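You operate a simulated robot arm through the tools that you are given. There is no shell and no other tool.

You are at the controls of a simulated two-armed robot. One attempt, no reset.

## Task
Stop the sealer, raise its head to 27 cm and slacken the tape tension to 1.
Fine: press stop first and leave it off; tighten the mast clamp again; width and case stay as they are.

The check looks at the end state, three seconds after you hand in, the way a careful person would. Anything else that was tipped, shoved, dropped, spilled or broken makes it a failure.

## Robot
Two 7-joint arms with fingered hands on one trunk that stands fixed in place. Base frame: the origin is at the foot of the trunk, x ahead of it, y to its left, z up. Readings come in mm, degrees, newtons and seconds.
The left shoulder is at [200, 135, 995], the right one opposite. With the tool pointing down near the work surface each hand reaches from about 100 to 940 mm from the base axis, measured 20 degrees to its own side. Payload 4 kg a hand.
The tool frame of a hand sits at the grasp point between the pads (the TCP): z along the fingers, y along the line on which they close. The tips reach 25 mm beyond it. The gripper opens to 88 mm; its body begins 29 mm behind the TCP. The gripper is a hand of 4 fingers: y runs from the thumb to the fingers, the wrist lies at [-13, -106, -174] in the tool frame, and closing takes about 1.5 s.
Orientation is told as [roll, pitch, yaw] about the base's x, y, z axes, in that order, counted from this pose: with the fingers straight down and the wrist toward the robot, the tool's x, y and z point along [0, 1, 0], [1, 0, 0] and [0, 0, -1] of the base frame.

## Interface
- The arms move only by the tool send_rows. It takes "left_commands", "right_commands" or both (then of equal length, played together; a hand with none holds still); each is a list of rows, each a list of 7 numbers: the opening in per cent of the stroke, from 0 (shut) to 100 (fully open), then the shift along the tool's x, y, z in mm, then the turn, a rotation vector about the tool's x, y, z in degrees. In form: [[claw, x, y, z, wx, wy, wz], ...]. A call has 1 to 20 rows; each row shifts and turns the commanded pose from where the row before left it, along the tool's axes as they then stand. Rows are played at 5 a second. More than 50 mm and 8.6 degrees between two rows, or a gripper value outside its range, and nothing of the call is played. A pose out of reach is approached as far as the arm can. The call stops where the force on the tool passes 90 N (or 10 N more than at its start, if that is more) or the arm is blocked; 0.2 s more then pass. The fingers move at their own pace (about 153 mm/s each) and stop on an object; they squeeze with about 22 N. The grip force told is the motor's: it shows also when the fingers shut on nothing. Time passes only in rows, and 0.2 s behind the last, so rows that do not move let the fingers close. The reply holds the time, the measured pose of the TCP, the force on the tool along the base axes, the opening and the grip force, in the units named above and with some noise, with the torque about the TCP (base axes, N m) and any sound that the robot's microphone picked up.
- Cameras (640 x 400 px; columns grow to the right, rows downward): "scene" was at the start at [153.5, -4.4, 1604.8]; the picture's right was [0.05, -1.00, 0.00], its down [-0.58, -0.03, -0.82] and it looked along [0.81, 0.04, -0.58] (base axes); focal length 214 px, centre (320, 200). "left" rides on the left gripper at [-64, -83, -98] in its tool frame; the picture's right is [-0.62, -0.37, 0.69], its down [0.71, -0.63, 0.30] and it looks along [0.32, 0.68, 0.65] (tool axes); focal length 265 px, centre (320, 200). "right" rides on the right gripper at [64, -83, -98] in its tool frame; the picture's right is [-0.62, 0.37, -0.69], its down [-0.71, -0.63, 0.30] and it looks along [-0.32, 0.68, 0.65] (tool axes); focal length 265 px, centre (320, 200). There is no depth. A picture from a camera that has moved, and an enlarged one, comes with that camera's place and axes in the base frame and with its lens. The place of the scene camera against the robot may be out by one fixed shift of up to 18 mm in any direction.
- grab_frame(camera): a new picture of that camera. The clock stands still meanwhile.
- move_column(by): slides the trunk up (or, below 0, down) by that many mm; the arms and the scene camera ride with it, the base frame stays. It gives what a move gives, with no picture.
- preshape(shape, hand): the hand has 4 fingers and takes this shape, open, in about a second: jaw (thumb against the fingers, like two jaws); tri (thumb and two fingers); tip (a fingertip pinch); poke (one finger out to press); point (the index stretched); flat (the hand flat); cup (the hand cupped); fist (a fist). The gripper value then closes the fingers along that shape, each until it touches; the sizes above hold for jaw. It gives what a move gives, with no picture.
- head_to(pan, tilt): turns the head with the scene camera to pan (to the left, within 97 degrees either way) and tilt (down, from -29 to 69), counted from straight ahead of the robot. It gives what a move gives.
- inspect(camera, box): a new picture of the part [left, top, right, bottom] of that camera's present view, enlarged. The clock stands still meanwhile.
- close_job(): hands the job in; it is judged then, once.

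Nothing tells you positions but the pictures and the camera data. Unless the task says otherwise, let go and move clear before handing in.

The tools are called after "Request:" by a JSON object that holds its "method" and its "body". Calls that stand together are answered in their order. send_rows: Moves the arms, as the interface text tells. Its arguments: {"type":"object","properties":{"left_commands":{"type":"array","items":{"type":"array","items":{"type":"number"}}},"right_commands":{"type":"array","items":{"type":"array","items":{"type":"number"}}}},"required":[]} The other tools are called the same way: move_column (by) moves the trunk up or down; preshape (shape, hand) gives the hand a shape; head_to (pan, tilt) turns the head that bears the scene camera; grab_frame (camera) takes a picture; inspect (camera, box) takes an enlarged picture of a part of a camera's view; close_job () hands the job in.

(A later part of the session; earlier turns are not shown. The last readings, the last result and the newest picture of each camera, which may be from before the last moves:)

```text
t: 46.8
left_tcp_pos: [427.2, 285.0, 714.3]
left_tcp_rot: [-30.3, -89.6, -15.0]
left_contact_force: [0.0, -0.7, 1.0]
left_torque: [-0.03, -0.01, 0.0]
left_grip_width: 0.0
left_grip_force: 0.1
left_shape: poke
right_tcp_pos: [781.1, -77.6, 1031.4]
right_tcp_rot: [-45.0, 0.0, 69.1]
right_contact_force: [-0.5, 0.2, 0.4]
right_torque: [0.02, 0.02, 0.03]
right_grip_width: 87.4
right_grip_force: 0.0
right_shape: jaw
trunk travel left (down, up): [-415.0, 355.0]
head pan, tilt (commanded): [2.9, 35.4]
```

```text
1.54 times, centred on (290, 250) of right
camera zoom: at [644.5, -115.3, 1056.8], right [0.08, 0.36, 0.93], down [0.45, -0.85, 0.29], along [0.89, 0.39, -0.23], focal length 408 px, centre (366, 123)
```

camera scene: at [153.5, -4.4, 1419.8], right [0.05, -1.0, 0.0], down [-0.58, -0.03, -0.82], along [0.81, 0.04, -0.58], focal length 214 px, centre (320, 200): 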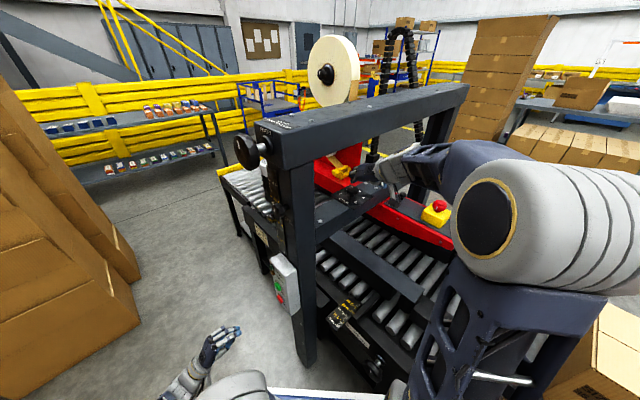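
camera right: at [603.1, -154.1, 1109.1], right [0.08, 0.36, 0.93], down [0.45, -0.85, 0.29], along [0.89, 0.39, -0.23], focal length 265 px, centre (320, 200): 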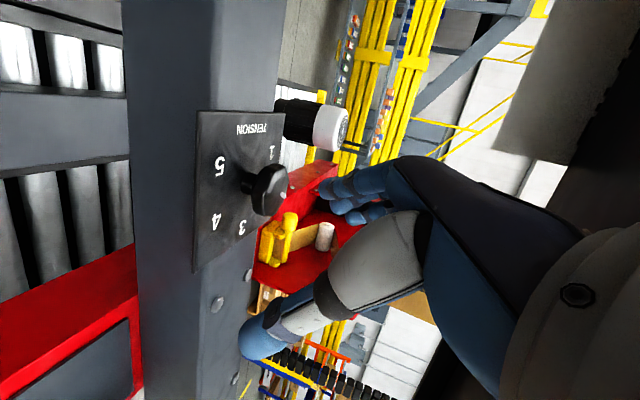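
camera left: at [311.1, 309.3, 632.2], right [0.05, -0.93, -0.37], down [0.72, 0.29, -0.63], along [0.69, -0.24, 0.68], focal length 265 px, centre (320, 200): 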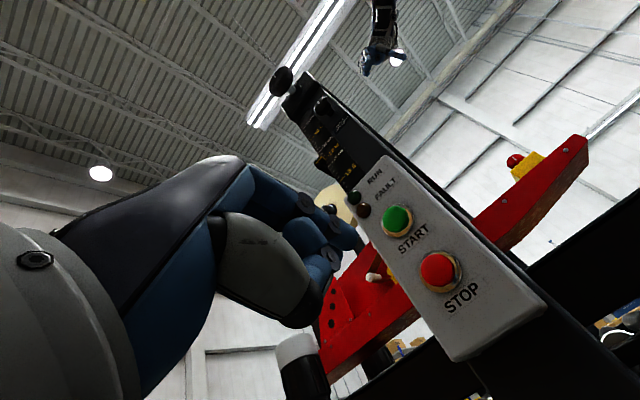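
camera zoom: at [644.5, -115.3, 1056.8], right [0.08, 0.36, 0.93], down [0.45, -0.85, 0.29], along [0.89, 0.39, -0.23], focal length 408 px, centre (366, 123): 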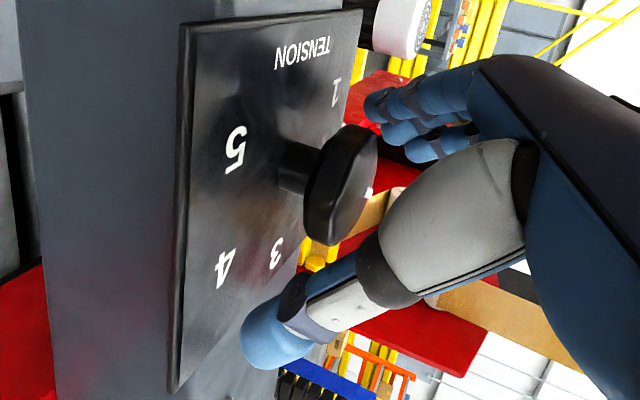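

Knob is between the fingers again. Closing and turning 56°.

Request:
{"method": "send_rows", "body": {"right_commands": [[60, 0, -2, 0, 0, 0, 0], [30, 0, 0, 0, 0, 0, 0], [0, 0, 0, 0, 0, 0, 0], [0, 0, 0, 0, 0, 0, 0], [0, 0, 0, 0, 0, 0, 0], [0, 0, 0, 0, 0, 0, 0], [0, 0, 0, 0, -4.95, 0, -4.95], [0, 0, 0, 0, -4.95, 0, -4.95], [0, 0, 0, 0, -4.95, 0, -4.95], [0, 0, 0, 0, -4.95, 0, -4.95], [0, 0, 0, 0, -4.95, 0, -4.95], [0, 0, 0, 0, -4.95, 0, -4.95], [0, 0, 0, 0, -4.95, 0, -4.95], [0, 0, 0, 0, -4.95, 0, -4.95], [0, 0, 0, 0, -1.4, 0, -1.4], [0, 0, 0, 0, 0, 0, 0], [0, 0, 0, 0, 0, 0, 0]]}}

Request:
{"method": "grab_frame", "body": {"camera": "right"}}

Request:
{"method": "inspect", "body": {"camera": "scene", "box": [325, 155, 425, 230]}}

```text
t: 50.4
left_tcp_pos: [426.8, 284.0, 714.4]
left_tcp_rot: [-31.2, -89.6, -13.9]
left_contact_force: [-0.5, 0.0, 0.0]
left_torque: [0.03, 0.0, 0.03]
left_grip_width: 0.0
left_grip_force: 0.1
left_shape: poke
right_tcp_pos: [780.6, -80.1, 1031.0]
right_tcp_rot: [-45.0, 0.0, 126.9]
right_contact_force: [20.9, -1.5, -8.9]
right_torque: [-0.13, -0.19, -0.29]
right_grip_width: 27.1
right_grip_force: 21.9
right_shape: jaw
trunk travel left (down, up): [-415.0, 355.0]
head pan, tilt (commanded): [2.9, 35.4]
```

```text
taken
camera right: at [739.1, -217.6, 1056.4], right [-0.26, 0.26, 0.93], down [0.95, -0.07, 0.29], along [0.14, 0.96, -0.23], focal length 265 px, centre (320, 200)
```

right: 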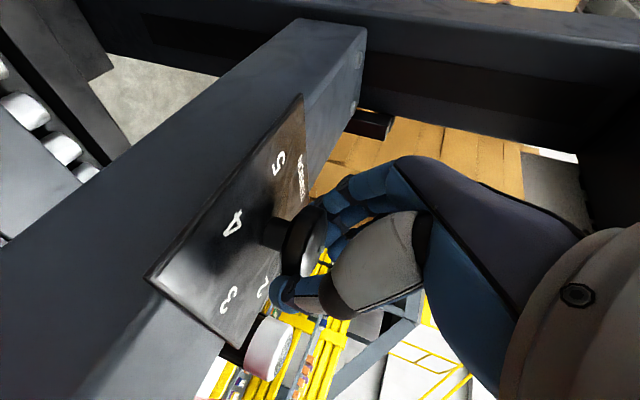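

```text
5.33 times, centred on (375, 192) of scene
camera zoom: at [154.5, -4.4, 1419.6], right [0.05, -1.0, 0.0], down [-0.58, -0.03, -0.81], along [0.81, 0.04, -0.58], focal length 1144 px, centre (27, 240)
```

zoom: 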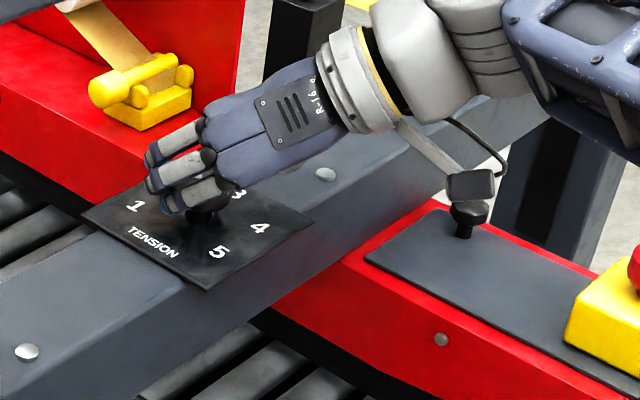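

Turned 58°. Releasing and backing off to read the dial.

Request:
{"method": "send_rows", "body": {"right_commands": [[50, 0, 0, 0, 0, 0, 0], [100, 0, 0, 0, 0, 0, 0], [100, 0, 0, 0, 0, 0, 0], [100, 0, 0, 0, 0, 0, 0], [100, 0, 0, -15, 0, 0, 0], [100, 0, 0, -20, 0, 0, 0], [100, 0, 0, -20, 0, 0, 0], [100, 0, 0, -20, 0, 0, 0], [100, 0, 0, -20, 0, 0, 0], [100, 0, 0, 0, 4.95, 0, 4.95], [100, 0, 0, 0, 4.95, 0, 4.95], [100, 0, 0, 0, 4.95, 0, 4.95], [100, 0, 0, 0, 4.95, 0, 4.95], [100, 0, 0, 0, 4.95, 0, 4.95], [100, 0, 0, 0, 4.95, 0, 4.95], [100, 0, 0, 0, 4.95, 0, 4.95], [100, 0, 0, 0, 4.95, 0, 4.95], [100, 0, 0, 0, 0, 0, 0]]}}

Request:
{"method": "inspect", "body": {"camera": "right", "box": [150, 100, 330, 280]}}

Request:
{"method": "inspect", "body": {"camera": "scene", "box": [325, 165, 405, 225]}}

```text
t: 54.2
left_tcp_pos: [427.3, 284.4, 714.4]
left_tcp_rot: [-30.0, -89.7, -15.1]
left_contact_force: [-1.2, 0.2, 0.2]
left_torque: [-0.01, 0.0, -0.02]
left_grip_width: 0.1
left_grip_force: 0.1
left_shape: poke
right_tcp_pos: [726.2, -121.5, 1098.6]
right_tcp_rot: [-45.0, 0.1, 70.8]
right_contact_force: [0.1, 0.0, -0.3]
right_torque: [0.01, 0.03, 0.0]
right_grip_width: 87.7
right_grip_force: 0.1
right_shape: jaw
trunk travel left (down, up): [-415.0, 355.0]
head pan, tilt (commanded): [2.9, 35.4]
```

```text
2.22 times, centred on (240, 190) of right
camera zoom: at [590.2, -163.1, 1123.9], right [0.07, 0.36, 0.93], down [0.47, -0.83, 0.29], along [0.88, 0.42, -0.23], focal length 590 px, centre (498, 222)
```

zoom: 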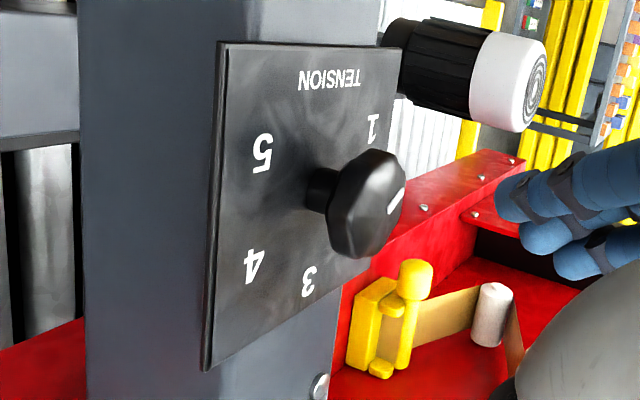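

```text
6.67 times, centred on (365, 195) of scene
camera zoom: at [153.5, -4.4, 1419.8], right [0.05, -1.0, 0.0], down [-0.58, -0.03, -0.82], along [0.81, 0.04, -0.58], focal length 1430 px, centre (20, 233)
```

zoom: 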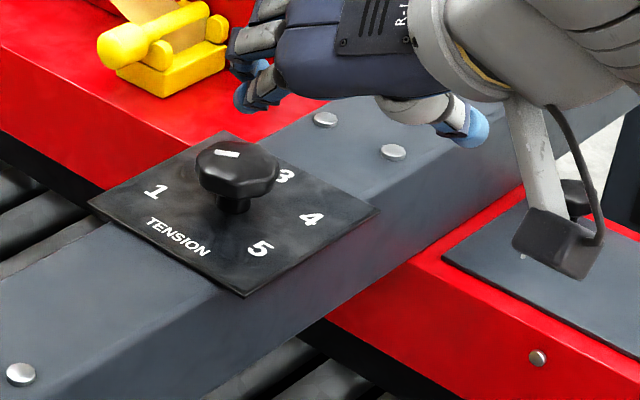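

I'll zoom in harder on the mark from both cameras.

Request:
{"method": "inspect", "body": {"camera": "scene", "box": [335, 177, 375, 207]}}

Request:
{"method": "inspect", "body": {"camera": "right", "box": [220, 150, 290, 230]}}

```text
13.33 times, centred on (355, 192) of scene
camera zoom: at [153.5, -4.4, 1419.8], right [0.05, -1.0, 0.0], down [-0.58, -0.03, -0.82], along [0.81, 0.04, -0.58], focal length 2860 px, centre (-147, 307)
```

zoom: 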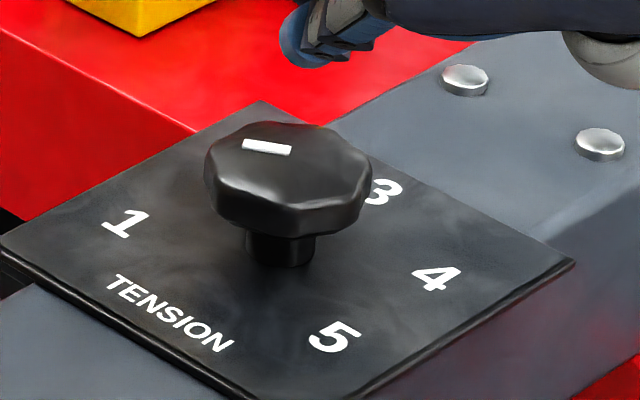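

```text
5.00 times, centred on (255, 190) of right
camera zoom: at [590.2, -163.1, 1123.9], right [0.07, 0.36, 0.93], down [0.47, -0.83, 0.29], along [0.88, 0.42, -0.23], focal length 1327 px, centre (645, 250)
```

zoom: 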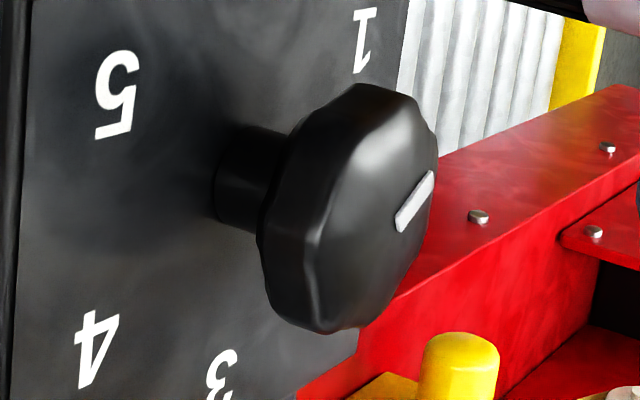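

The mark points at 1 (≈121° from where it started at 3). Tension is done; I'll retreat the right hand clear to the right and reshape the left hand to jaw.

Request:
{"method": "send_rows", "body": {"right_commands": [[100, 12.5, -35.6, -22.6, 0, 0, 0], [100, 12.5, -35.6, -22.6, 0, 0, 0], [100, 12.5, -35.6, -22.6, 0, 0, 0], [100, 12.5, -35.6, -22.6, 0, 0, 0], [100, 12.5, -35.6, -22.6, 0, 0, 0], [100, 12.5, -35.6, -22.6, 0, 0, 0], [100, 12.5, -35.6, -22.6, 0, 0, 0], [100, 0, 0, 0, 0, 0, 0]]}}

Request:
{"method": "preshape", "body": {"shape": "jaw", "hand": "left"}}

Request:
{"method": "send_rows", "body": {"left_commands": [[100, -4, 45, -5, 0, 0, 0], [100, -4, 45, -5, 0, 0, 0], [100, -4, 45, 0, 0, 0, 0], [100, -4, 45, 0, 0, 0, 0], [100, -4, 45, 0, 0, 0, 0], [100, -4, 45, 0, 0, 0, 0], [100, -4, 45, 0, 0, 0, 0], [100, 0, 0, 0, 0, 0, 0]]}}

Request:
{"method": "grab_frame", "body": {"camera": "left"}}

Request:
{"method": "grab_frame", "body": {"camera": "scene"}}

```text
t: 56.0
left_tcp_pos: [427.1, 285.6, 714.3]
left_tcp_rot: [-30.0, -89.6, -15.3]
left_contact_force: [0.2, 0.3, 0.2]
left_torque: [0.02, -0.01, 0.0]
left_grip_width: 0.0
left_grip_force: 0.0
left_shape: poke
right_tcp_pos: [477.2, -299.6, 1148.7]
right_tcp_rot: [-45.0, -0.1, 70.8]
right_contact_force: [0.5, -1.2, -0.2]
right_torque: [-0.01, 0.03, 0.02]
right_grip_width: 88.0
right_grip_force: 0.1
right_shape: jaw
trunk travel left (down, up): [-415.0, 355.0]
head pan, tilt (commanded): [2.9, 35.4]
```

```text
t: 56.9
left_tcp_pos: [426.8, 284.7, 713.9]
left_tcp_rot: [-30.0, -89.6, -15.2]
left_contact_force: [-0.3, -0.2, 0.0]
left_torque: [0.02, -0.02, 0.0]
left_grip_width: 87.8
left_grip_force: 0.1
left_shape: jaw
right_tcp_pos: [477.3, -299.0, 1149.3]
right_tcp_rot: [-45.0, 0.1, 71.0]
right_contact_force: [0.2, -0.5, 0.8]
right_torque: [-0.02, 0.0, -0.02]
right_grip_width: 87.9
right_grip_force: 0.0
right_shape: jaw
trunk travel left (down, up): [-415.0, 355.0]
head pan, tilt (commanded): [2.9, 35.4]
```

```text
t: 58.7
left_tcp_pos: [400.6, 273.9, 1030.3]
left_tcp_rot: [-36.3, -89.7, -9.0]
left_contact_force: [0.2, -0.9, -0.3]
left_torque: [-0.02, -0.04, -0.02]
left_grip_width: 88.2
left_grip_force: 0.1
left_shape: jaw
right_tcp_pos: [476.8, -300.1, 1149.0]
right_tcp_rot: [-45.1, 0.0, 70.9]
right_contact_force: [0.2, -0.1, -0.7]
right_torque: [-0.02, 0.04, 0.03]
right_grip_width: 88.2
right_grip_force: 0.1
right_shape: jaw
trunk travel left (down, up): [-415.0, 355.0]
head pan, tilt (commanded): [2.9, 35.4]
```

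```text
taken
camera left: at [285.2, 297.3, 948.0], right [0.05, -0.93, -0.37], down [0.72, 0.29, -0.63], along [0.69, -0.24, 0.68], focal length 265 px, centre (320, 200)
```

left: 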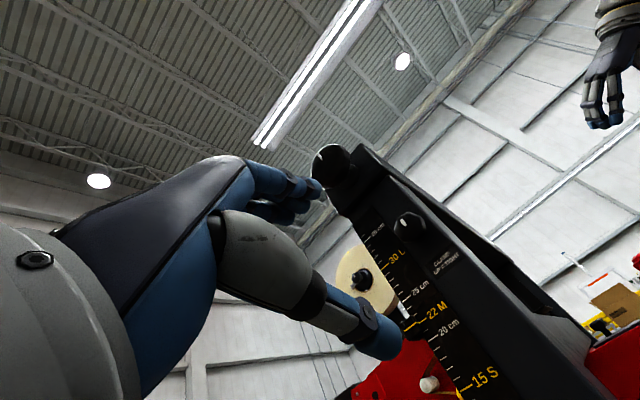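

```text
taken
camera scene: at [153.5, -4.4, 1419.7], right [0.05, -1.0, 0.0], down [-0.58, -0.03, -0.82], along [0.81, 0.04, -0.58], focal length 214 px, centre (320, 200)
```

scene: 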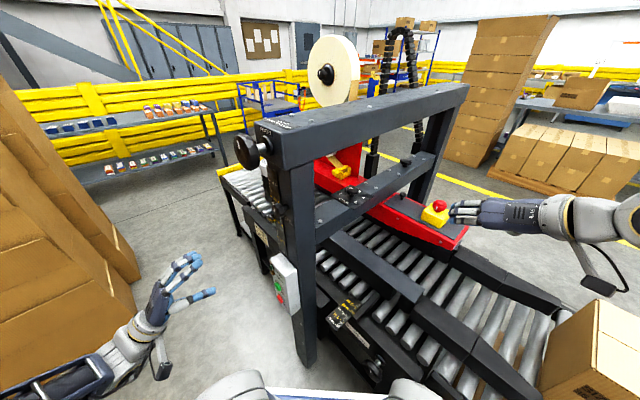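

The left camera now sees the clamp knob, its label and the scale. Zooming.

Request:
{"method": "inspect", "body": {"camera": "left", "box": [380, 195, 480, 295]}}

Request:
{"method": "inspect", "body": {"camera": "left", "box": [360, 280, 520, 400]}}

Request:
{"method": "inspect", "body": {"camera": "left", "box": [300, 130, 400, 210]}}

Request:
{"method": "inspect", "body": {"camera": "scene", "box": [230, 170, 320, 240]}}

```text
4.00 times, centred on (430, 245) of left
camera zoom: at [285.2, 297.3, 948.0], right [0.05, -0.93, -0.37], down [0.72, 0.29, -0.63], along [0.69, -0.24, 0.68], focal length 1062 px, centre (-120, 20)
```

zoom: 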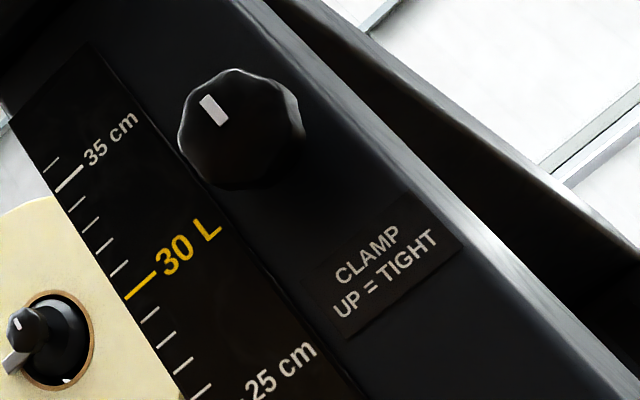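

```text
3.33 times, centred on (440, 340) of left
camera zoom: at [285.2, 297.3, 948.0], right [0.05, -0.93, -0.37], down [0.72, 0.29, -0.63], along [0.69, -0.24, 0.68], focal length 885 px, centre (-80, -267)
```

zoom: 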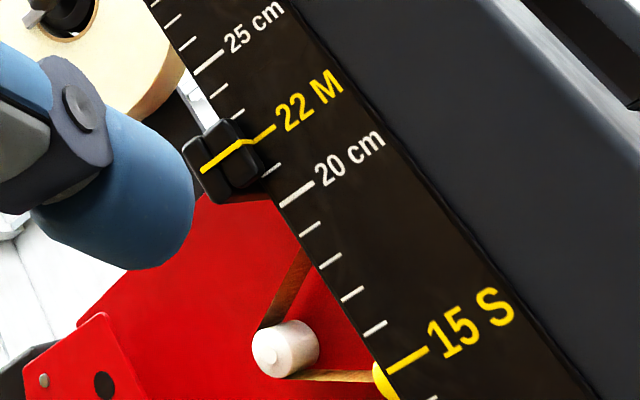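

```text
5.00 times, centred on (350, 170) of left
camera zoom: at [285.2, 297.3, 948.0], right [0.05, -0.93, -0.37], down [0.72, 0.29, -0.63], along [0.69, -0.24, 0.68], focal length 1327 px, centre (170, 350)
```

zoom: 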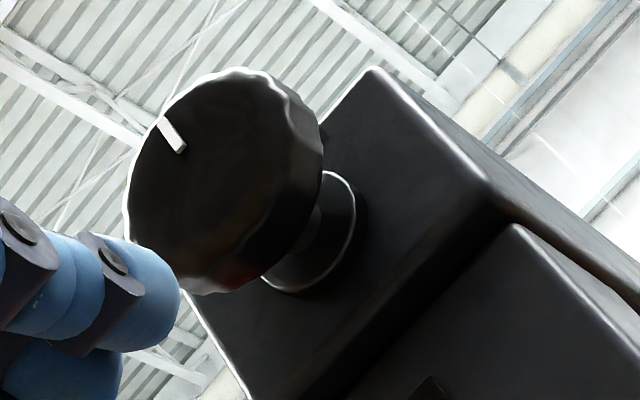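

```text
5.71 times, centred on (275, 205) of scene
camera zoom: at [153.5, -4.4, 1419.7], right [0.05, -1.0, 0.0], down [-0.58, -0.03, -0.82], along [0.81, 0.04, -0.58], focal length 1226 px, centre (577, 171)
```

zoom: 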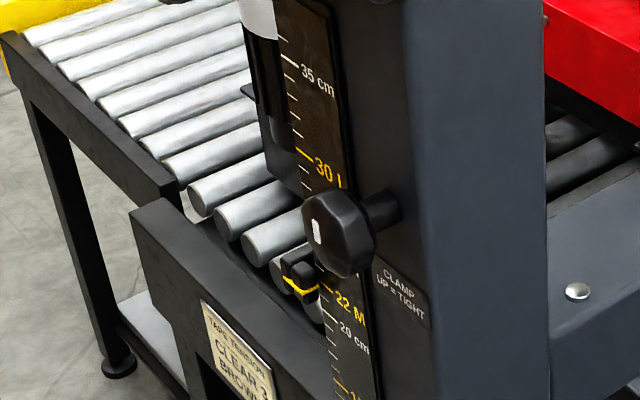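

The label reads "CLAMP UP = TIGHT"; pointer is a little under 22. I place the clamp face at about [547,126,1114] and the height knob face at [540,170,1263]. Moving the left hand level with the clamp.

Request:
{"method": "send_rows", "body": {"left_commands": [[100, 0, 42, 0, 0, 0, 0], [100, 0, 42, 0, 0, 0, 0], [100, 0, 0, 40, 0, 0, 0], [100, 0, 0, 40, 0, 0, 0], [100, 0, 0, 0, 0, 0, 0]]}}

Request:
{"method": "grab_frame", "body": {"camera": "left"}}

Request:
{"method": "grab_frame", "body": {"camera": "scene"}}

```text
t: 59.9
left_tcp_pos: [461.5, 221.3, 1115.2]
left_tcp_rot: [-21.5, -89.7, -23.7]
left_contact_force: [0.1, 0.1, 0.5]
left_torque: [-0.01, 0.01, 0.02]
left_grip_width: 88.0
left_grip_force: 0.1
left_shape: jaw
left hand out of reach, approached as far as the arm can: row 4
right_tcp_pos: [477.3, -298.7, 1148.4]
right_tcp_rot: [-45.0, 0.1, 71.0]
right_contact_force: [0.3, 0.1, 0.1]
right_torque: [0.01, -0.05, -0.03]
right_grip_width: 88.0
right_grip_force: 0.0
right_shape: jaw
trunk travel left (down, up): [-415.0, 355.0]
head pan, tilt (commanded): [2.9, 35.4]
```

```text
taken
camera left: at [345.7, 245.8, 1033.0], right [0.05, -0.93, -0.37], down [0.72, 0.29, -0.63], along [0.69, -0.24, 0.68], focal length 265 px, centre (320, 200)
```

left: 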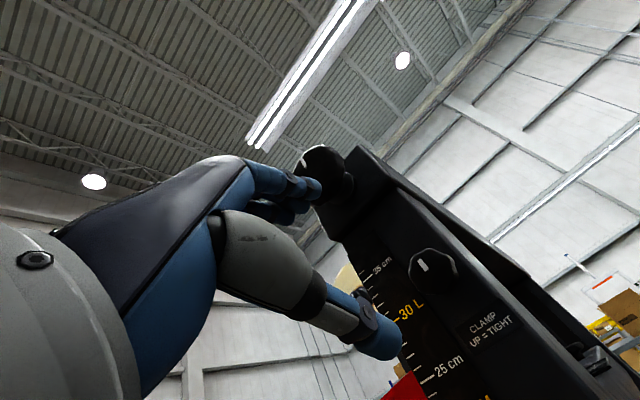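

```text
taken
camera scene: at [153.5, -4.4, 1419.8], right [0.05, -1.0, 0.0], down [-0.58, -0.03, -0.82], along [0.81, 0.04, -0.58], focal length 214 px, centre (320, 200)
```

scene: 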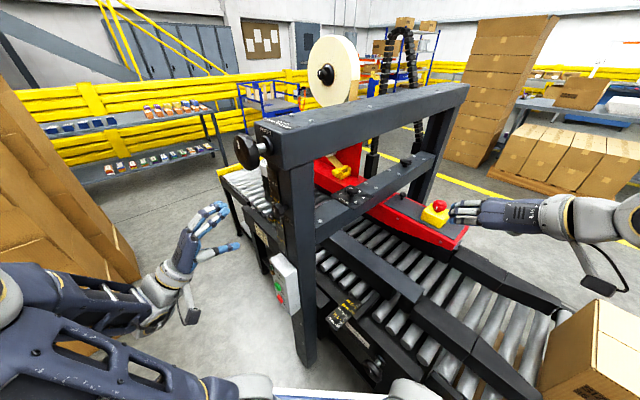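

The arm needs a lower trunk for this height. Before lowering I'll look right to see where the right arm's elbow is relative to the case.

Request:
{"method": "head_to", "body": {"pan": -45, "tilt": 45}}

Request:
{"method": "grab_frame", "body": {"camera": "scene"}}

Request:
{"method": "grab_frame", "body": {"camera": "right"}}

```text
t: 61.1
left_tcp_pos: [462.4, 220.9, 1115.7]
left_tcp_rot: [-23.3, -89.7, -22.1]
left_contact_force: [0.7, 0.6, -0.2]
left_torque: [0.0, -0.03, -0.01]
left_grip_width: 87.7
left_grip_force: 0.0
left_shape: jaw
right_tcp_pos: [476.2, -299.6, 1149.8]
right_tcp_rot: [-44.9, 0.0, 71.0]
right_contact_force: [-1.7, 0.5, -0.7]
right_torque: [0.0, -0.01, 0.0]
right_grip_width: 87.6
right_grip_force: 0.1
right_shape: jaw
trunk travel left (down, up): [-415.0, 355.0]
head pan, tilt (commanded): [-45.0, 45.0]
```

```text
taken
camera scene: at [123.3, -66.3, 1405.6], right [-0.71, -0.71, 0.0], down [-0.5, 0.5, -0.71], along [0.5, -0.5, -0.71], focal length 214 px, centre (320, 200)
```

scene: 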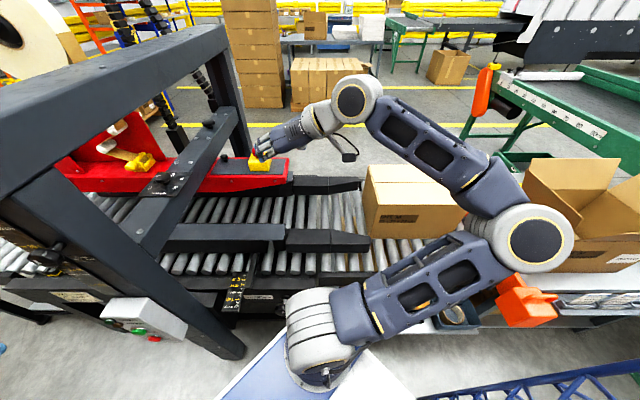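

```text
taken
camera right: at [342.0, -342.4, 1174.3], right [0.07, 0.36, 0.93], down [0.48, -0.83, 0.29], along [0.88, 0.42, -0.23], focal length 265 px, centre (320, 200)
```

right: 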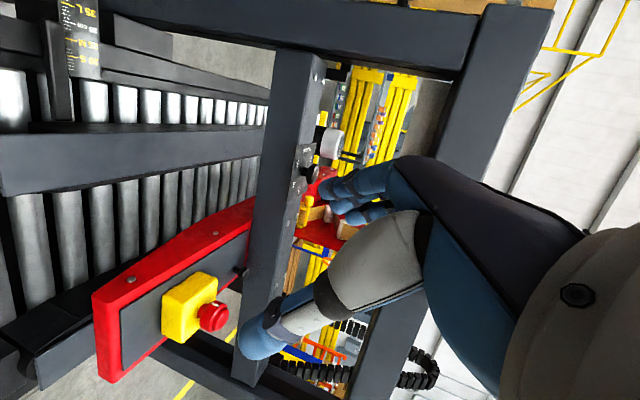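

The right elbow sticks out near other tables, so I'll raise the right hand 200 mm first (elbow goes up and in), then check before lowering the trunk.

Request:
{"method": "send_rows", "body": {"right_commands": [[100, -35.3, 0, -35.3, 0, 0, 0], [100, -35.3, 0, -35.3, 0, 0, 0], [100, -35.3, 0, -35.3, 0, 0, 0], [100, -35.3, 0, -35.3, 0, 0, 0], [100, 0, 0, 0, 0, 0, 0]]}}

Request:
{"method": "grab_frame", "body": {"camera": "scene"}}

```text
t: 62.3
left_tcp_pos: [461.6, 222.3, 1115.2]
left_tcp_rot: [-22.5, -89.7, -22.8]
left_contact_force: [-0.7, -1.2, -0.7]
left_torque: [-0.02, -0.01, -0.05]
left_grip_width: 88.0
left_grip_force: 0.1
left_shape: jaw
right_tcp_pos: [479.8, -298.1, 1350.4]
right_tcp_rot: [-45.0, 0.0, 71.0]
right_contact_force: [-0.2, 0.2, 0.7]
right_torque: [0.0, 0.02, -0.01]
right_grip_width: 88.0
right_grip_force: 0.0
right_shape: jaw
trunk travel left (down, up): [-415.0, 355.0]
head pan, tilt (commanded): [-45.0, 45.0]
```

```text
taken
camera scene: at [123.3, -66.3, 1405.6], right [-0.71, -0.71, 0.0], down [-0.5, 0.5, -0.71], along [0.5, -0.5, -0.71], focal length 214 px, centre (320, 200)
```

scene: 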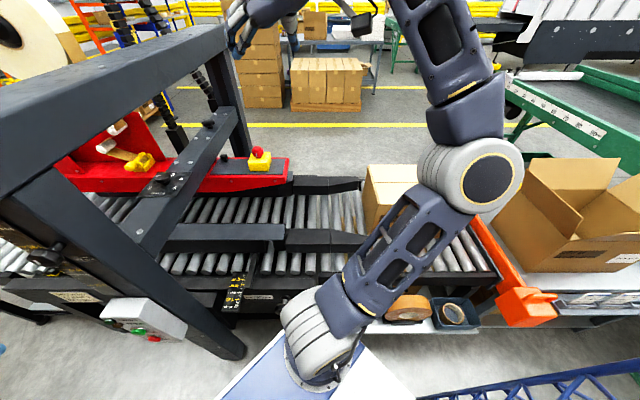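

The right elbow is now high and clear. I'll check the left side as well before lowering.

Request:
{"method": "head_to", "body": {"pan": 50, "tilt": 45}}

Request:
{"method": "grab_frame", "body": {"camera": "scene"}}

```text
t: 64.0
left_tcp_pos: [461.0, 222.0, 1115.2]
left_tcp_rot: [-22.8, -89.6, -22.5]
left_contact_force: [-0.6, -0.2, -0.6]
left_torque: [0.03, 0.01, 0.01]
left_grip_width: 87.9
left_grip_force: 0.0
left_shape: jaw
right_tcp_pos: [479.3, -299.6, 1350.0]
right_tcp_rot: [-45.1, 0.0, 71.0]
right_contact_force: [-0.5, -0.4, -0.3]
right_torque: [-0.01, 0.01, 0.01]
right_grip_width: 87.9
right_grip_force: 0.0
right_shape: jaw
trunk travel left (down, up): [-415.0, 355.0]
head pan, tilt (commanded): [50.0, 45.0]
```

```text
taken
camera scene: at [118.1, 53.5, 1405.6], right [0.77, -0.64, 0.0], down [-0.45, -0.54, -0.71], along [0.45, 0.54, -0.71], focal length 214 px, centre (320, 200)
```

scene: 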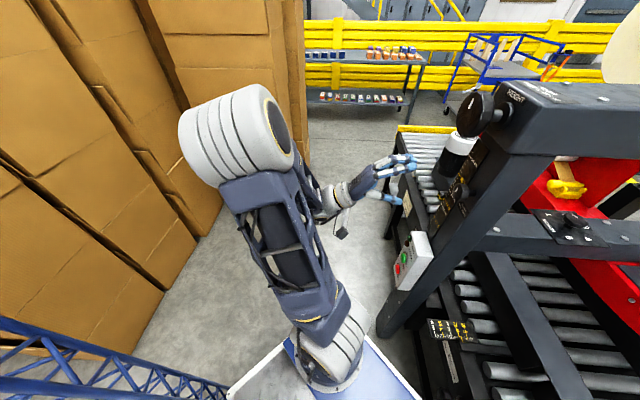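

Both arms are clear of surroundings. Lowering the trunk 120 mm and bringing the left hand back up to clamp height.

Request:
{"method": "move_column", "body": {"by": -120}}

Request:
{"method": "send_rows", "body": {"left_commands": [[100, 0, 40, 0, 0, 0, 0], [100, 0, 40, 0, 0, 0, 0], [100, 0, 39, 0, 0, 0, 0], [100, -3, 0, 20, 0, 0, 0], [100, 0, 0, 0, 0, 0, 0]]}}

Request:
{"method": "head_to", "body": {"pan": 20, "tilt": 35}}

Request:
{"method": "grab_frame", "body": {"camera": "left"}}

Request:
{"method": "grab_frame", "body": {"camera": "scene"}}

```text
t: 65.5
left_tcp_pos: [460.3, 221.0, 997.1]
left_tcp_rot: [-22.7, -89.6, -22.6]
left_contact_force: [-0.6, -0.5, 0.1]
left_torque: [0.0, 0.02, 0.0]
left_grip_width: 87.8
left_grip_force: 0.0
left_shape: jaw
right_tcp_pos: [480.2, -299.7, 1229.8]
right_tcp_rot: [-45.0, 0.0, 71.0]
right_contact_force: [-0.5, 0.4, 0.0]
right_torque: [-0.01, 0.01, 0.02]
right_grip_width: 88.1
right_grip_force: 0.2
right_shape: jaw
trunk travel left (down, up): [-295.0, 475.0]
head pan, tilt (commanded): [50.0, 45.0]
```

```text
t: 66.7
left_tcp_pos: [502.0, 219.7, 1093.5]
left_tcp_rot: [-25.5, -89.7, -19.8]
left_contact_force: [-0.5, 0.3, -0.1]
left_torque: [0.02, -0.04, 0.0]
left_grip_width: 88.2
left_grip_force: 0.0
left_shape: jaw
left hand out of reach, approached as far as the arm can: row 2, 3
right_tcp_pos: [480.0, -299.4, 1230.4]
right_tcp_rot: [-45.0, 0.0, 71.0]
right_contact_force: [0.2, -0.5, 0.2]
right_torque: [-0.02, -0.03, -0.04]
right_grip_width: 87.7
right_grip_force: 0.0
right_shape: jaw
trunk travel left (down, up): [-295.0, 475.0]
head pan, tilt (commanded): [50.0, 45.0]
```

```text
t: 67.6
left_tcp_pos: [502.8, 220.5, 1093.1]
left_tcp_rot: [-23.3, -89.7, -21.9]
left_contact_force: [-1.1, 0.3, -1.0]
left_torque: [0.0, 0.0, 0.02]
left_grip_width: 88.2
left_grip_force: 0.0
left_shape: jaw
right_tcp_pos: [481.4, -298.5, 1230.0]
right_tcp_rot: [-45.0, 0.0, 71.0]
right_contact_force: [-0.6, 0.6, 0.4]
right_torque: [-0.01, -0.03, -0.03]
right_grip_width: 88.1
right_grip_force: 0.1
right_shape: jaw
trunk travel left (down, up): [-295.0, 475.0]
head pan, tilt (commanded): [20.0, 35.0]
```

```text
taken
camera left: at [386.1, 244.9, 1010.6], right [0.04, -0.93, -0.37], down [0.72, 0.29, -0.63], along [0.69, -0.24, 0.68], focal length 265 px, centre (320, 200)
```

left: 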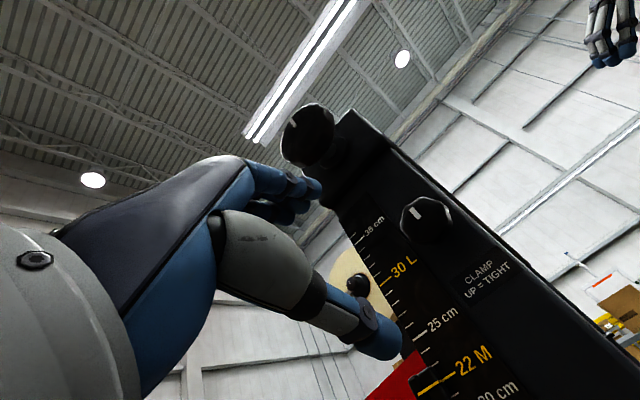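

```text
taken
camera scene: at [148.5, 21.4, 1300.4], right [0.34, -0.94, 0.0], down [-0.54, -0.2, -0.82], along [0.77, 0.28, -0.57], focal length 214 px, centre (320, 200)
```

scene: 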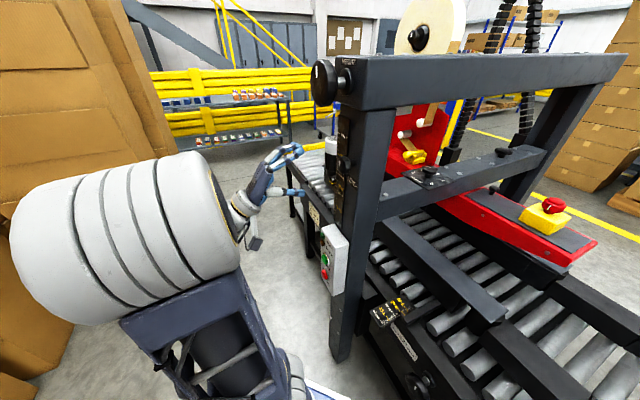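

With the wrist below the fingers the arm can't get there from above. I'll switch to a fingers-down-and-forward posture (like the right hand used): back off, raise the trunk again, and re-orient.

Request:
{"method": "send_rows", "body": {"left_commands": [[100, 0, 0, -45, 0, 0, 0], [100, 0, 0, -45, 0, 0, 0], [100, 0, 0, -45, 0, 0, 0], [100, 0, 0, 0, 0, 0, 0]]}}

Request:
{"method": "move_column", "body": {"by": 120}}

Request:
{"method": "send_rows", "body": {"left_commands": [[100, 0, 0, 0, 8.2, 0, 0], [100, 0, 0, 0, 8.2, 0, 0], [100, 0, 0, 0, 8.2, 0, 0], [100, 0, 0, 0, 8.2, 0, 0], [100, 0, 0, 0, 8.2, 0, 0], [100, 0, 0, 0, 8.2, 0, 0], [100, 0, 0, 0, 8.2, 0, 0], [100, 0, 0, 0, 8.2, 0, 0], [100, 0, 0, 0, 8.2, 0, 0], [100, 0, 0, 0, 8.2, 0, 0], [100, 0, 0, 0, 8, 0, 0]]}}

Request:
{"method": "grab_frame", "body": {"camera": "scene"}}

```text
t: 68.6
left_tcp_pos: [428.0, 328.2, 1079.2]
left_tcp_rot: [-27.5, -89.7, -17.7]
left_contact_force: [0.4, 0.0, -0.6]
left_torque: [-0.01, 0.03, -0.02]
left_grip_width: 88.2
left_grip_force: 0.0
left_shape: jaw
left hand out of reach, approached as far as the arm can: row 1, 2, 3
right_tcp_pos: [479.7, -298.8, 1228.7]
right_tcp_rot: [-45.0, 0.0, 71.0]
right_contact_force: [-0.6, -1.2, -0.2]
right_torque: [0.0, -0.02, 0.03]
right_grip_width: 87.8
right_grip_force: 0.0
right_shape: jaw
trunk travel left (down, up): [-295.0, 475.0]
head pan, tilt (commanded): [20.0, 35.0]
```

```text
t: 70.1
left_tcp_pos: [430.5, 327.9, 1198.7]
left_tcp_rot: [-23.6, -89.6, -21.8]
left_contact_force: [-1.1, 0.0, 0.3]
left_torque: [-0.02, -0.01, 0.02]
left_grip_width: 87.9
left_grip_force: 0.0
left_shape: jaw
right_tcp_pos: [479.5, -298.2, 1349.6]
right_tcp_rot: [-45.0, 0.0, 71.0]
right_contact_force: [0.0, -0.6, -0.1]
right_torque: [0.02, 0.01, 0.0]
right_grip_width: 87.6
right_grip_force: 0.0
right_shape: jaw
trunk travel left (down, up): [-415.0, 355.0]
head pan, tilt (commanded): [20.0, 35.0]
```

```text
t: 72.5
left_tcp_pos: [428.6, 327.6, 1198.9]
left_tcp_rot: [-0.1, 0.4, -45.2]
left_contact_force: [0.2, 0.3, 0.6]
left_torque: [0.02, 0.02, 0.0]
left_grip_width: 87.9
left_grip_force: 0.1
left_shape: jaw
right_tcp_pos: [480.2, -298.0, 1349.6]
right_tcp_rot: [-44.9, 0.0, 71.0]
right_contact_force: [0.1, -0.2, -0.2]
right_torque: [-0.02, -0.02, 0.03]
right_grip_width: 88.0
right_grip_force: 0.0
right_shape: jaw
trunk travel left (down, up): [-415.0, 355.0]
head pan, tilt (commanded): [20.0, 35.0]
```

```text
taken
camera scene: at [148.5, 21.4, 1420.4], right [0.34, -0.94, 0.0], down [-0.54, -0.2, -0.82], along [0.77, 0.28, -0.57], focal length 214 px, centre (320, 200)
```

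scene: 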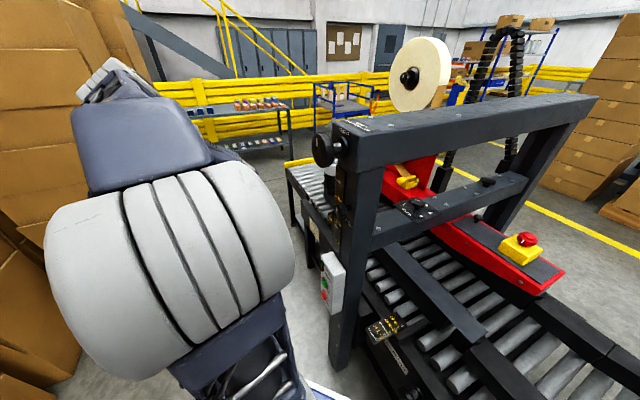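

Hand is pointing down at yaw −45°. Now yawing +90° and tilting 45° toward the mast so the fingers close horizontally across the clamp.

Request:
{"method": "send_rows", "body": {"left_commands": [[100, 0, 0, 0, 0, 0, -8.2], [100, 0, 0, 0, 0, 0, -8.2], [100, 0, 0, 0, 0, 0, -8.2], [100, 0, 0, 0, 0, 0, -8.2], [100, 0, 0, 0, 0, 0, -8.2], [100, 0, 0, 0, 0, 0, -8.2], [100, 0, 0, 0, 0, 0, -8.2], [100, 0, 0, 0, 0, 0, -8.2], [100, 0, 0, 0, 0, 0, -8.2], [100, 0, 0, 0, 0, 0, -8.2], [100, 0, 0, 0, 0, 0, -8], [100, 0, 0, 0, 0, -7.5, 0], [100, 0, 0, 0, 0, -7.5, 0], [100, 0, 0, 0, 0, -7.5, 0], [100, 0, 0, 0, 0, -7.5, 0], [100, 0, 0, 0, 0, -7.5, 0], [100, 0, 0, 0, 0, -7.5, 0], [100, 0, 0, 0, 0, 0, 0]]}}

Request:
{"method": "grab_frame", "body": {"camera": "left"}}

Request:
{"method": "grab_frame", "body": {"camera": "scene"}}

```text
t: 76.3
left_tcp_pos: [428.5, 328.2, 1198.8]
left_tcp_rot: [-44.8, 0.1, 44.7]
left_contact_force: [0.5, 0.1, -0.4]
left_torque: [0.01, 0.0, -0.01]
left_grip_width: 87.8
left_grip_force: 0.0
left_shape: jaw
right_tcp_pos: [479.7, -298.5, 1349.8]
right_tcp_rot: [-44.9, -0.1, 71.0]
right_contact_force: [-0.2, 0.0, 0.4]
right_torque: [0.0, 0.02, -0.01]
right_grip_width: 87.8
right_grip_force: 0.0
right_shape: jaw
trunk travel left (down, up): [-415.0, 355.0]
head pan, tilt (commanded): [20.0, 35.0]
```

```text
taken
camera left: at [353.3, 285.6, 1314.5], right [0.39, -0.92, -0.05], down [-0.65, -0.24, -0.72], along [0.65, 0.32, -0.69], focal length 265 px, centre (320, 200)
```

left: 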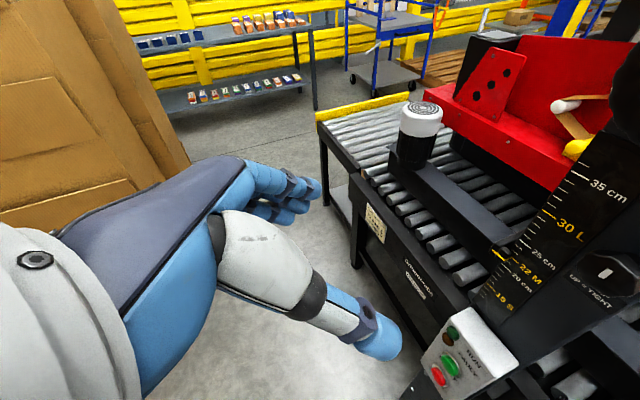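

```text
taken
camera scene: at [148.5, 21.3, 1420.4], right [0.34, -0.94, 0.0], down [-0.54, -0.2, -0.82], along [0.77, 0.28, -0.57], focal length 214 px, centre (320, 200)
```

scene: 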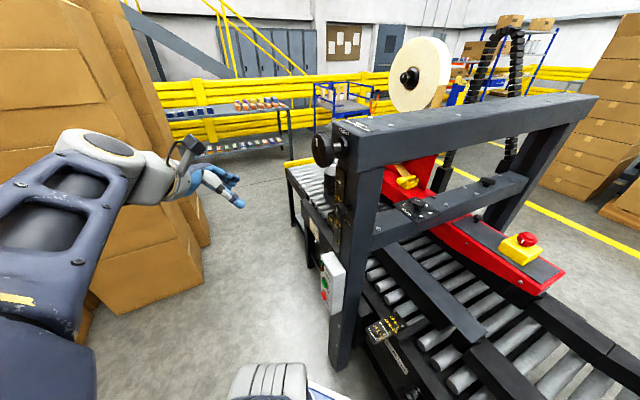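

No reach trouble in this posture, and the clamp prediction matches. Zoom on it for accuracy.

Request:
{"method": "inspect", "body": {"camera": "left", "box": [540, 220, 640, 320]}}

Request:
{"method": "inspect", "body": {"camera": "scene", "box": [300, 120, 400, 260]}}

```text
4.00 times, centred on (590, 270) of left
camera zoom: at [353.3, 285.6, 1314.5], right [0.39, -0.92, -0.05], down [-0.65, -0.24, -0.72], along [0.65, 0.32, -0.69], focal length 1062 px, centre (-760, -80)
```

zoom: 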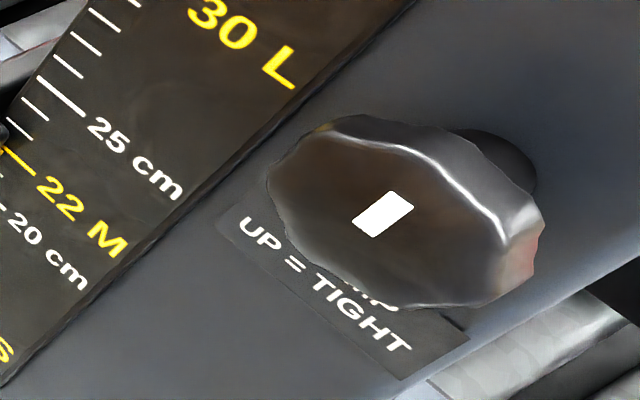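

```text
2.86 times, centred on (350, 190) of scene
camera zoom: at [148.5, 21.3, 1420.4], right [0.34, -0.94, 0.0], down [-0.54, -0.2, -0.82], along [0.77, 0.28, -0.57], focal length 613 px, centre (234, 229)
```

zoom: 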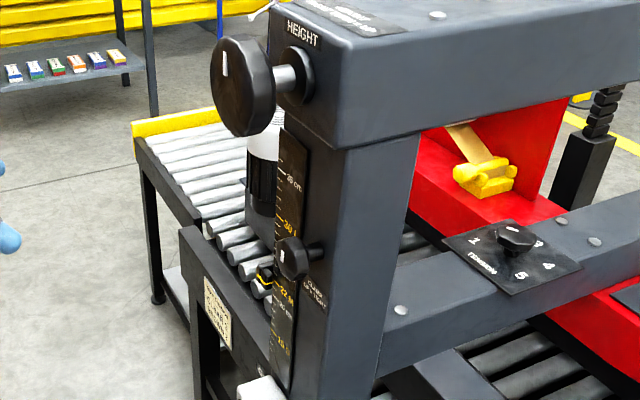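

Clamp face centre comes out at [542,128,1112]. I'll flatten the tilt a little (to keep clear of the height knob above) and go to a pre-grasp point 90 mm away.

Request:
{"method": "send_rows", "body": {"left_commands": [[100, 0, 0, 0, 0, -6, 0], [100, 0, 0, 0, 0, -6, 0], [100, -13.4, -15.3, 37, 0, 0, 0], [100, -13.4, -15.3, 37, 0, 0, 0], [100, -13.4, -15.3, 37, 0, 0, 0], [100, -13.4, -15.3, 37, 0, 0, 0], [100, 0, 0, 0, 0, 0, 0]]}}

Request:
{"method": "grab_frame", "body": {"camera": "left"}}

Request:
{"method": "grab_frame", "body": {"camera": "scene"}}

```text
t: 77.9
left_tcp_pos: [496.5, 175.9, 1160.5]
left_tcp_rot: [-56.7, 0.1, 44.7]
left_contact_force: [-0.7, -0.3, -0.2]
left_torque: [0.0, 0.02, 0.02]
left_grip_width: 87.9
left_grip_force: 0.1
left_shape: jaw
right_tcp_pos: [479.7, -298.4, 1349.4]
right_tcp_rot: [-44.9, 0.1, 71.0]
right_contact_force: [-0.1, -0.5, 0.2]
right_torque: [-0.01, 0.01, 0.01]
right_grip_width: 87.7
right_grip_force: 0.1
right_shape: jaw
trunk travel left (down, up): [-415.0, 355.0]
head pan, tilt (commanded): [20.0, 35.0]
```

```text
taken
camera left: at [404.5, 150.4, 1268.9], right [0.39, -0.91, 0.14], down [-0.55, -0.35, -0.76], along [0.74, 0.22, -0.63], focal length 265 px, centre (320, 200)
```

left: 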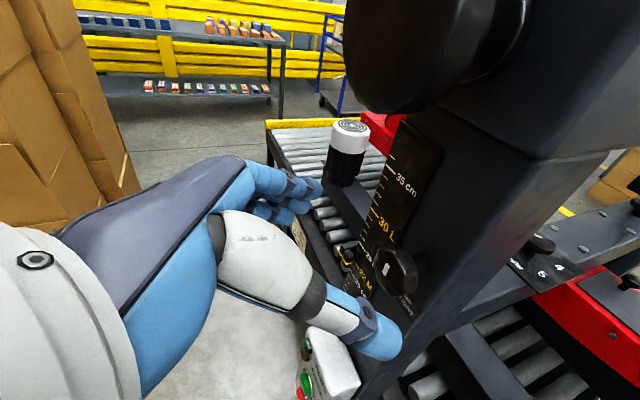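

```text
taken
camera scene: at [148.5, 21.3, 1420.4], right [0.34, -0.94, 0.0], down [-0.54, -0.2, -0.82], along [0.77, 0.28, -0.57], focal length 214 px, centre (320, 200)
```

scene: 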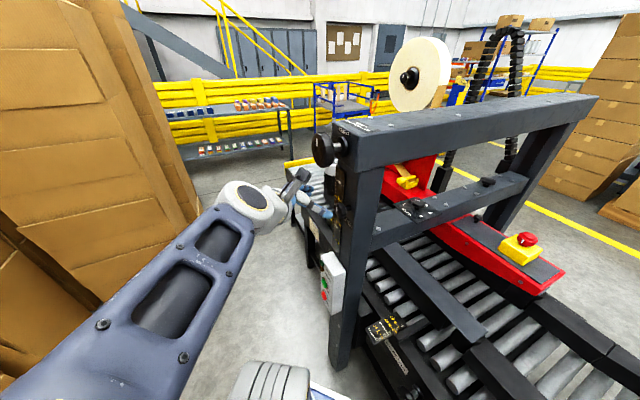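

Pre-grasp reached. Advancing 60 mm along the fingers, then checking.

Request:
{"method": "send_rows", "body": {"left_commands": [[100, -0.7, -1.7, 30, 0, 0, 0], [100, -0.7, -1.7, 30, 0, 0, 0], [100, 0, 0, 0, 0, 0, 0]]}}

Request:
{"method": "grab_frame", "body": {"camera": "left"}}

Request:
{"method": "inspect", "body": {"camera": "scene", "box": [270, 120, 400, 260]}}

```text
t: 78.7
left_tcp_pos: [528.3, 136.2, 1130.5]
left_tcp_rot: [-56.7, 0.1, 44.6]
left_contact_force: [0.2, 0.5, -0.2]
left_torque: [0.0, -0.01, 0.02]
left_grip_width: 87.8
left_grip_force: 0.0
left_shape: jaw
right_tcp_pos: [480.1, -299.5, 1349.5]
right_tcp_rot: [-45.0, 0.0, 70.8]
right_contact_force: [0.0, -0.9, -0.6]
right_torque: [0.0, -0.01, -0.01]
right_grip_width: 87.8
right_grip_force: 0.0
right_shape: jaw
trunk travel left (down, up): [-415.0, 355.0]
head pan, tilt (commanded): [20.0, 35.0]
```

```text
taken
camera left: at [435.9, 110.6, 1238.4], right [0.39, -0.91, 0.14], down [-0.55, -0.35, -0.76], along [0.74, 0.22, -0.63], focal length 265 px, centre (320, 200)
```

left: 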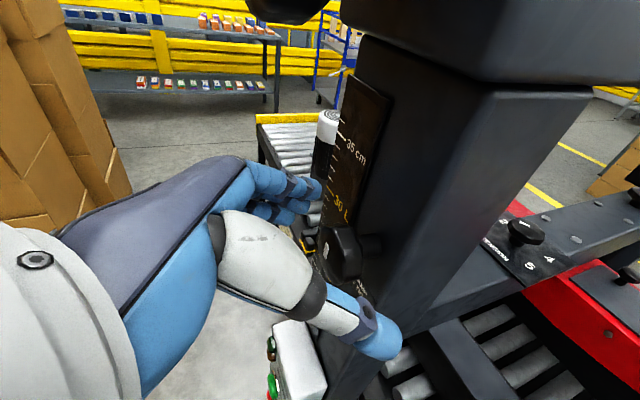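

```text
2.86 times, centred on (335, 190) of scene
camera zoom: at [148.5, 21.3, 1420.4], right [0.34, -0.94, 0.0], down [-0.54, -0.2, -0.82], along [0.77, 0.28, -0.57], focal length 613 px, centre (277, 229)
```

zoom: 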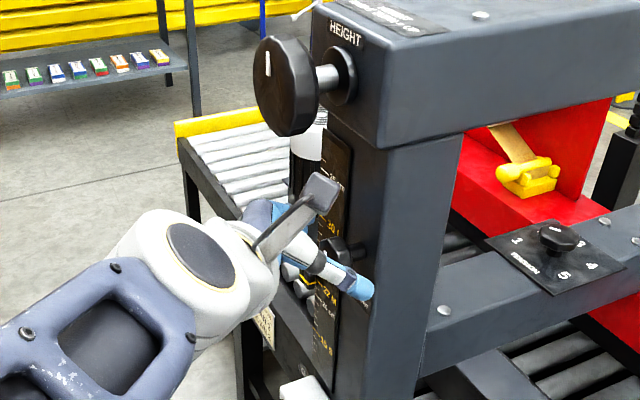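

Request:
{"method": "inspect", "body": {"camera": "left", "box": [280, 180, 420, 320]}}

```text
2.86 times, centred on (350, 250) of left
camera zoom: at [435.9, 110.6, 1238.4], right [0.39, -0.91, 0.14], down [-0.55, -0.35, -0.76], along [0.74, 0.22, -0.63], focal length 758 px, centre (234, 57)
```

zoom: 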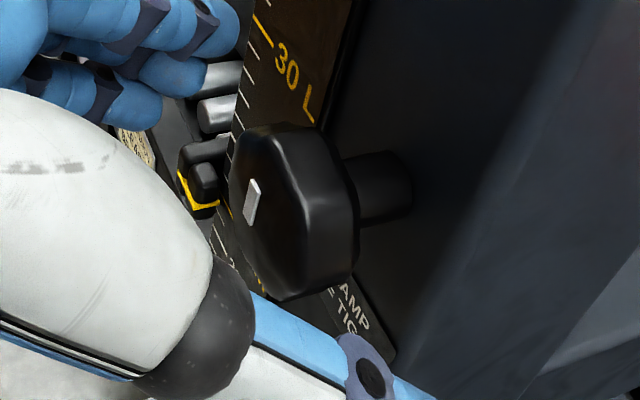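

The clamp knob is centred between thumb and fingers. A final small move, then close on it.

Request:
{"method": "send_rows", "body": {"left_commands": [[100, 1.5, 2.8, 14, 0, 0, 0], [100, 1.5, 2.8, 14, 0, 0, 0], [100, 0, 0, 0, 0, 0, 0], [60, 0, 0, 0, 0, 0, 0], [30, 0, 0, 0, 0, 0, 0], [0, 0, 0, 0, 0, 0, 0], [0, 0, 0, 0, 0, 0, 0], [0, 0, 0, 0, 0, 0, 0], [0, 0, 0, 0, 0, 0, 0]]}}

Request:
{"method": "inspect", "body": {"camera": "left", "box": [240, 150, 440, 350]}}

Request:
{"method": "inspect", "body": {"camera": "scene", "box": [270, 120, 400, 260]}}

```text
t: 80.7
left_tcp_pos: [546.8, 124.3, 1111.7]
left_tcp_rot: [-56.6, 0.3, 44.6]
left_contact_force: [4.8, -12.7, -6.7]
left_torque: [0.03, -0.02, 0.1]
left_grip_width: 20.9
left_grip_force: 21.8
left_shape: jaw
right_tcp_pos: [480.6, -299.1, 1350.2]
right_tcp_rot: [-45.0, -0.1, 71.0]
right_contact_force: [-0.1, -0.9, -0.6]
right_torque: [0.02, 0.03, 0.03]
right_grip_width: 87.6
right_grip_force: 0.0
right_shape: jaw
trunk travel left (down, up): [-415.0, 355.0]
head pan, tilt (commanded): [20.0, 35.0]
```

```text
2.00 times, centred on (340, 250) of left
camera zoom: at [454.6, 98.8, 1220.3], right [0.38, -0.91, 0.14], down [-0.55, -0.34, -0.76], along [0.74, 0.22, -0.63], focal length 531 px, centre (280, 100)
```

zoom: 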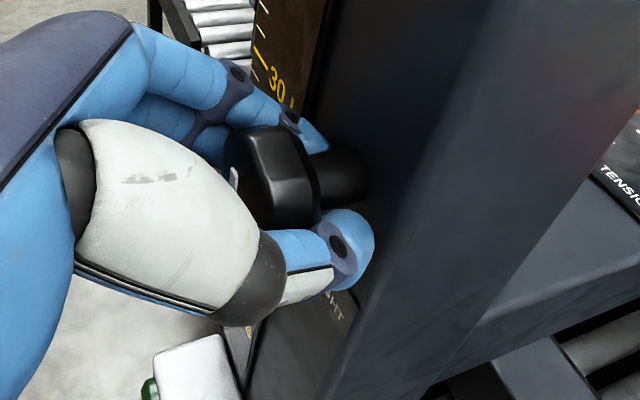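

```text
2.86 times, centred on (335, 190) of scene
camera zoom: at [148.9, 20.8, 1420.3], right [0.34, -0.94, 0.0], down [-0.54, -0.2, -0.82], along [0.77, 0.28, -0.57], focal length 613 px, centre (277, 229)
```

zoom: 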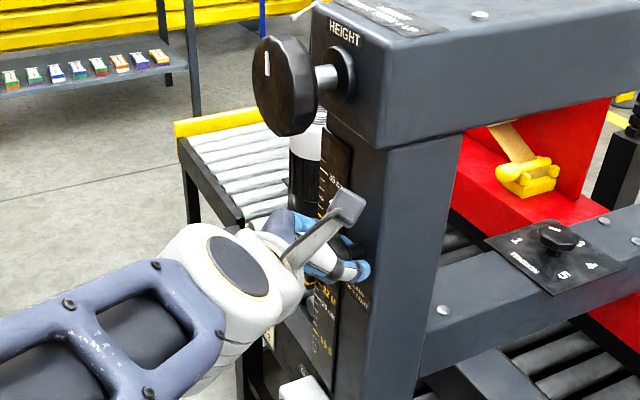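

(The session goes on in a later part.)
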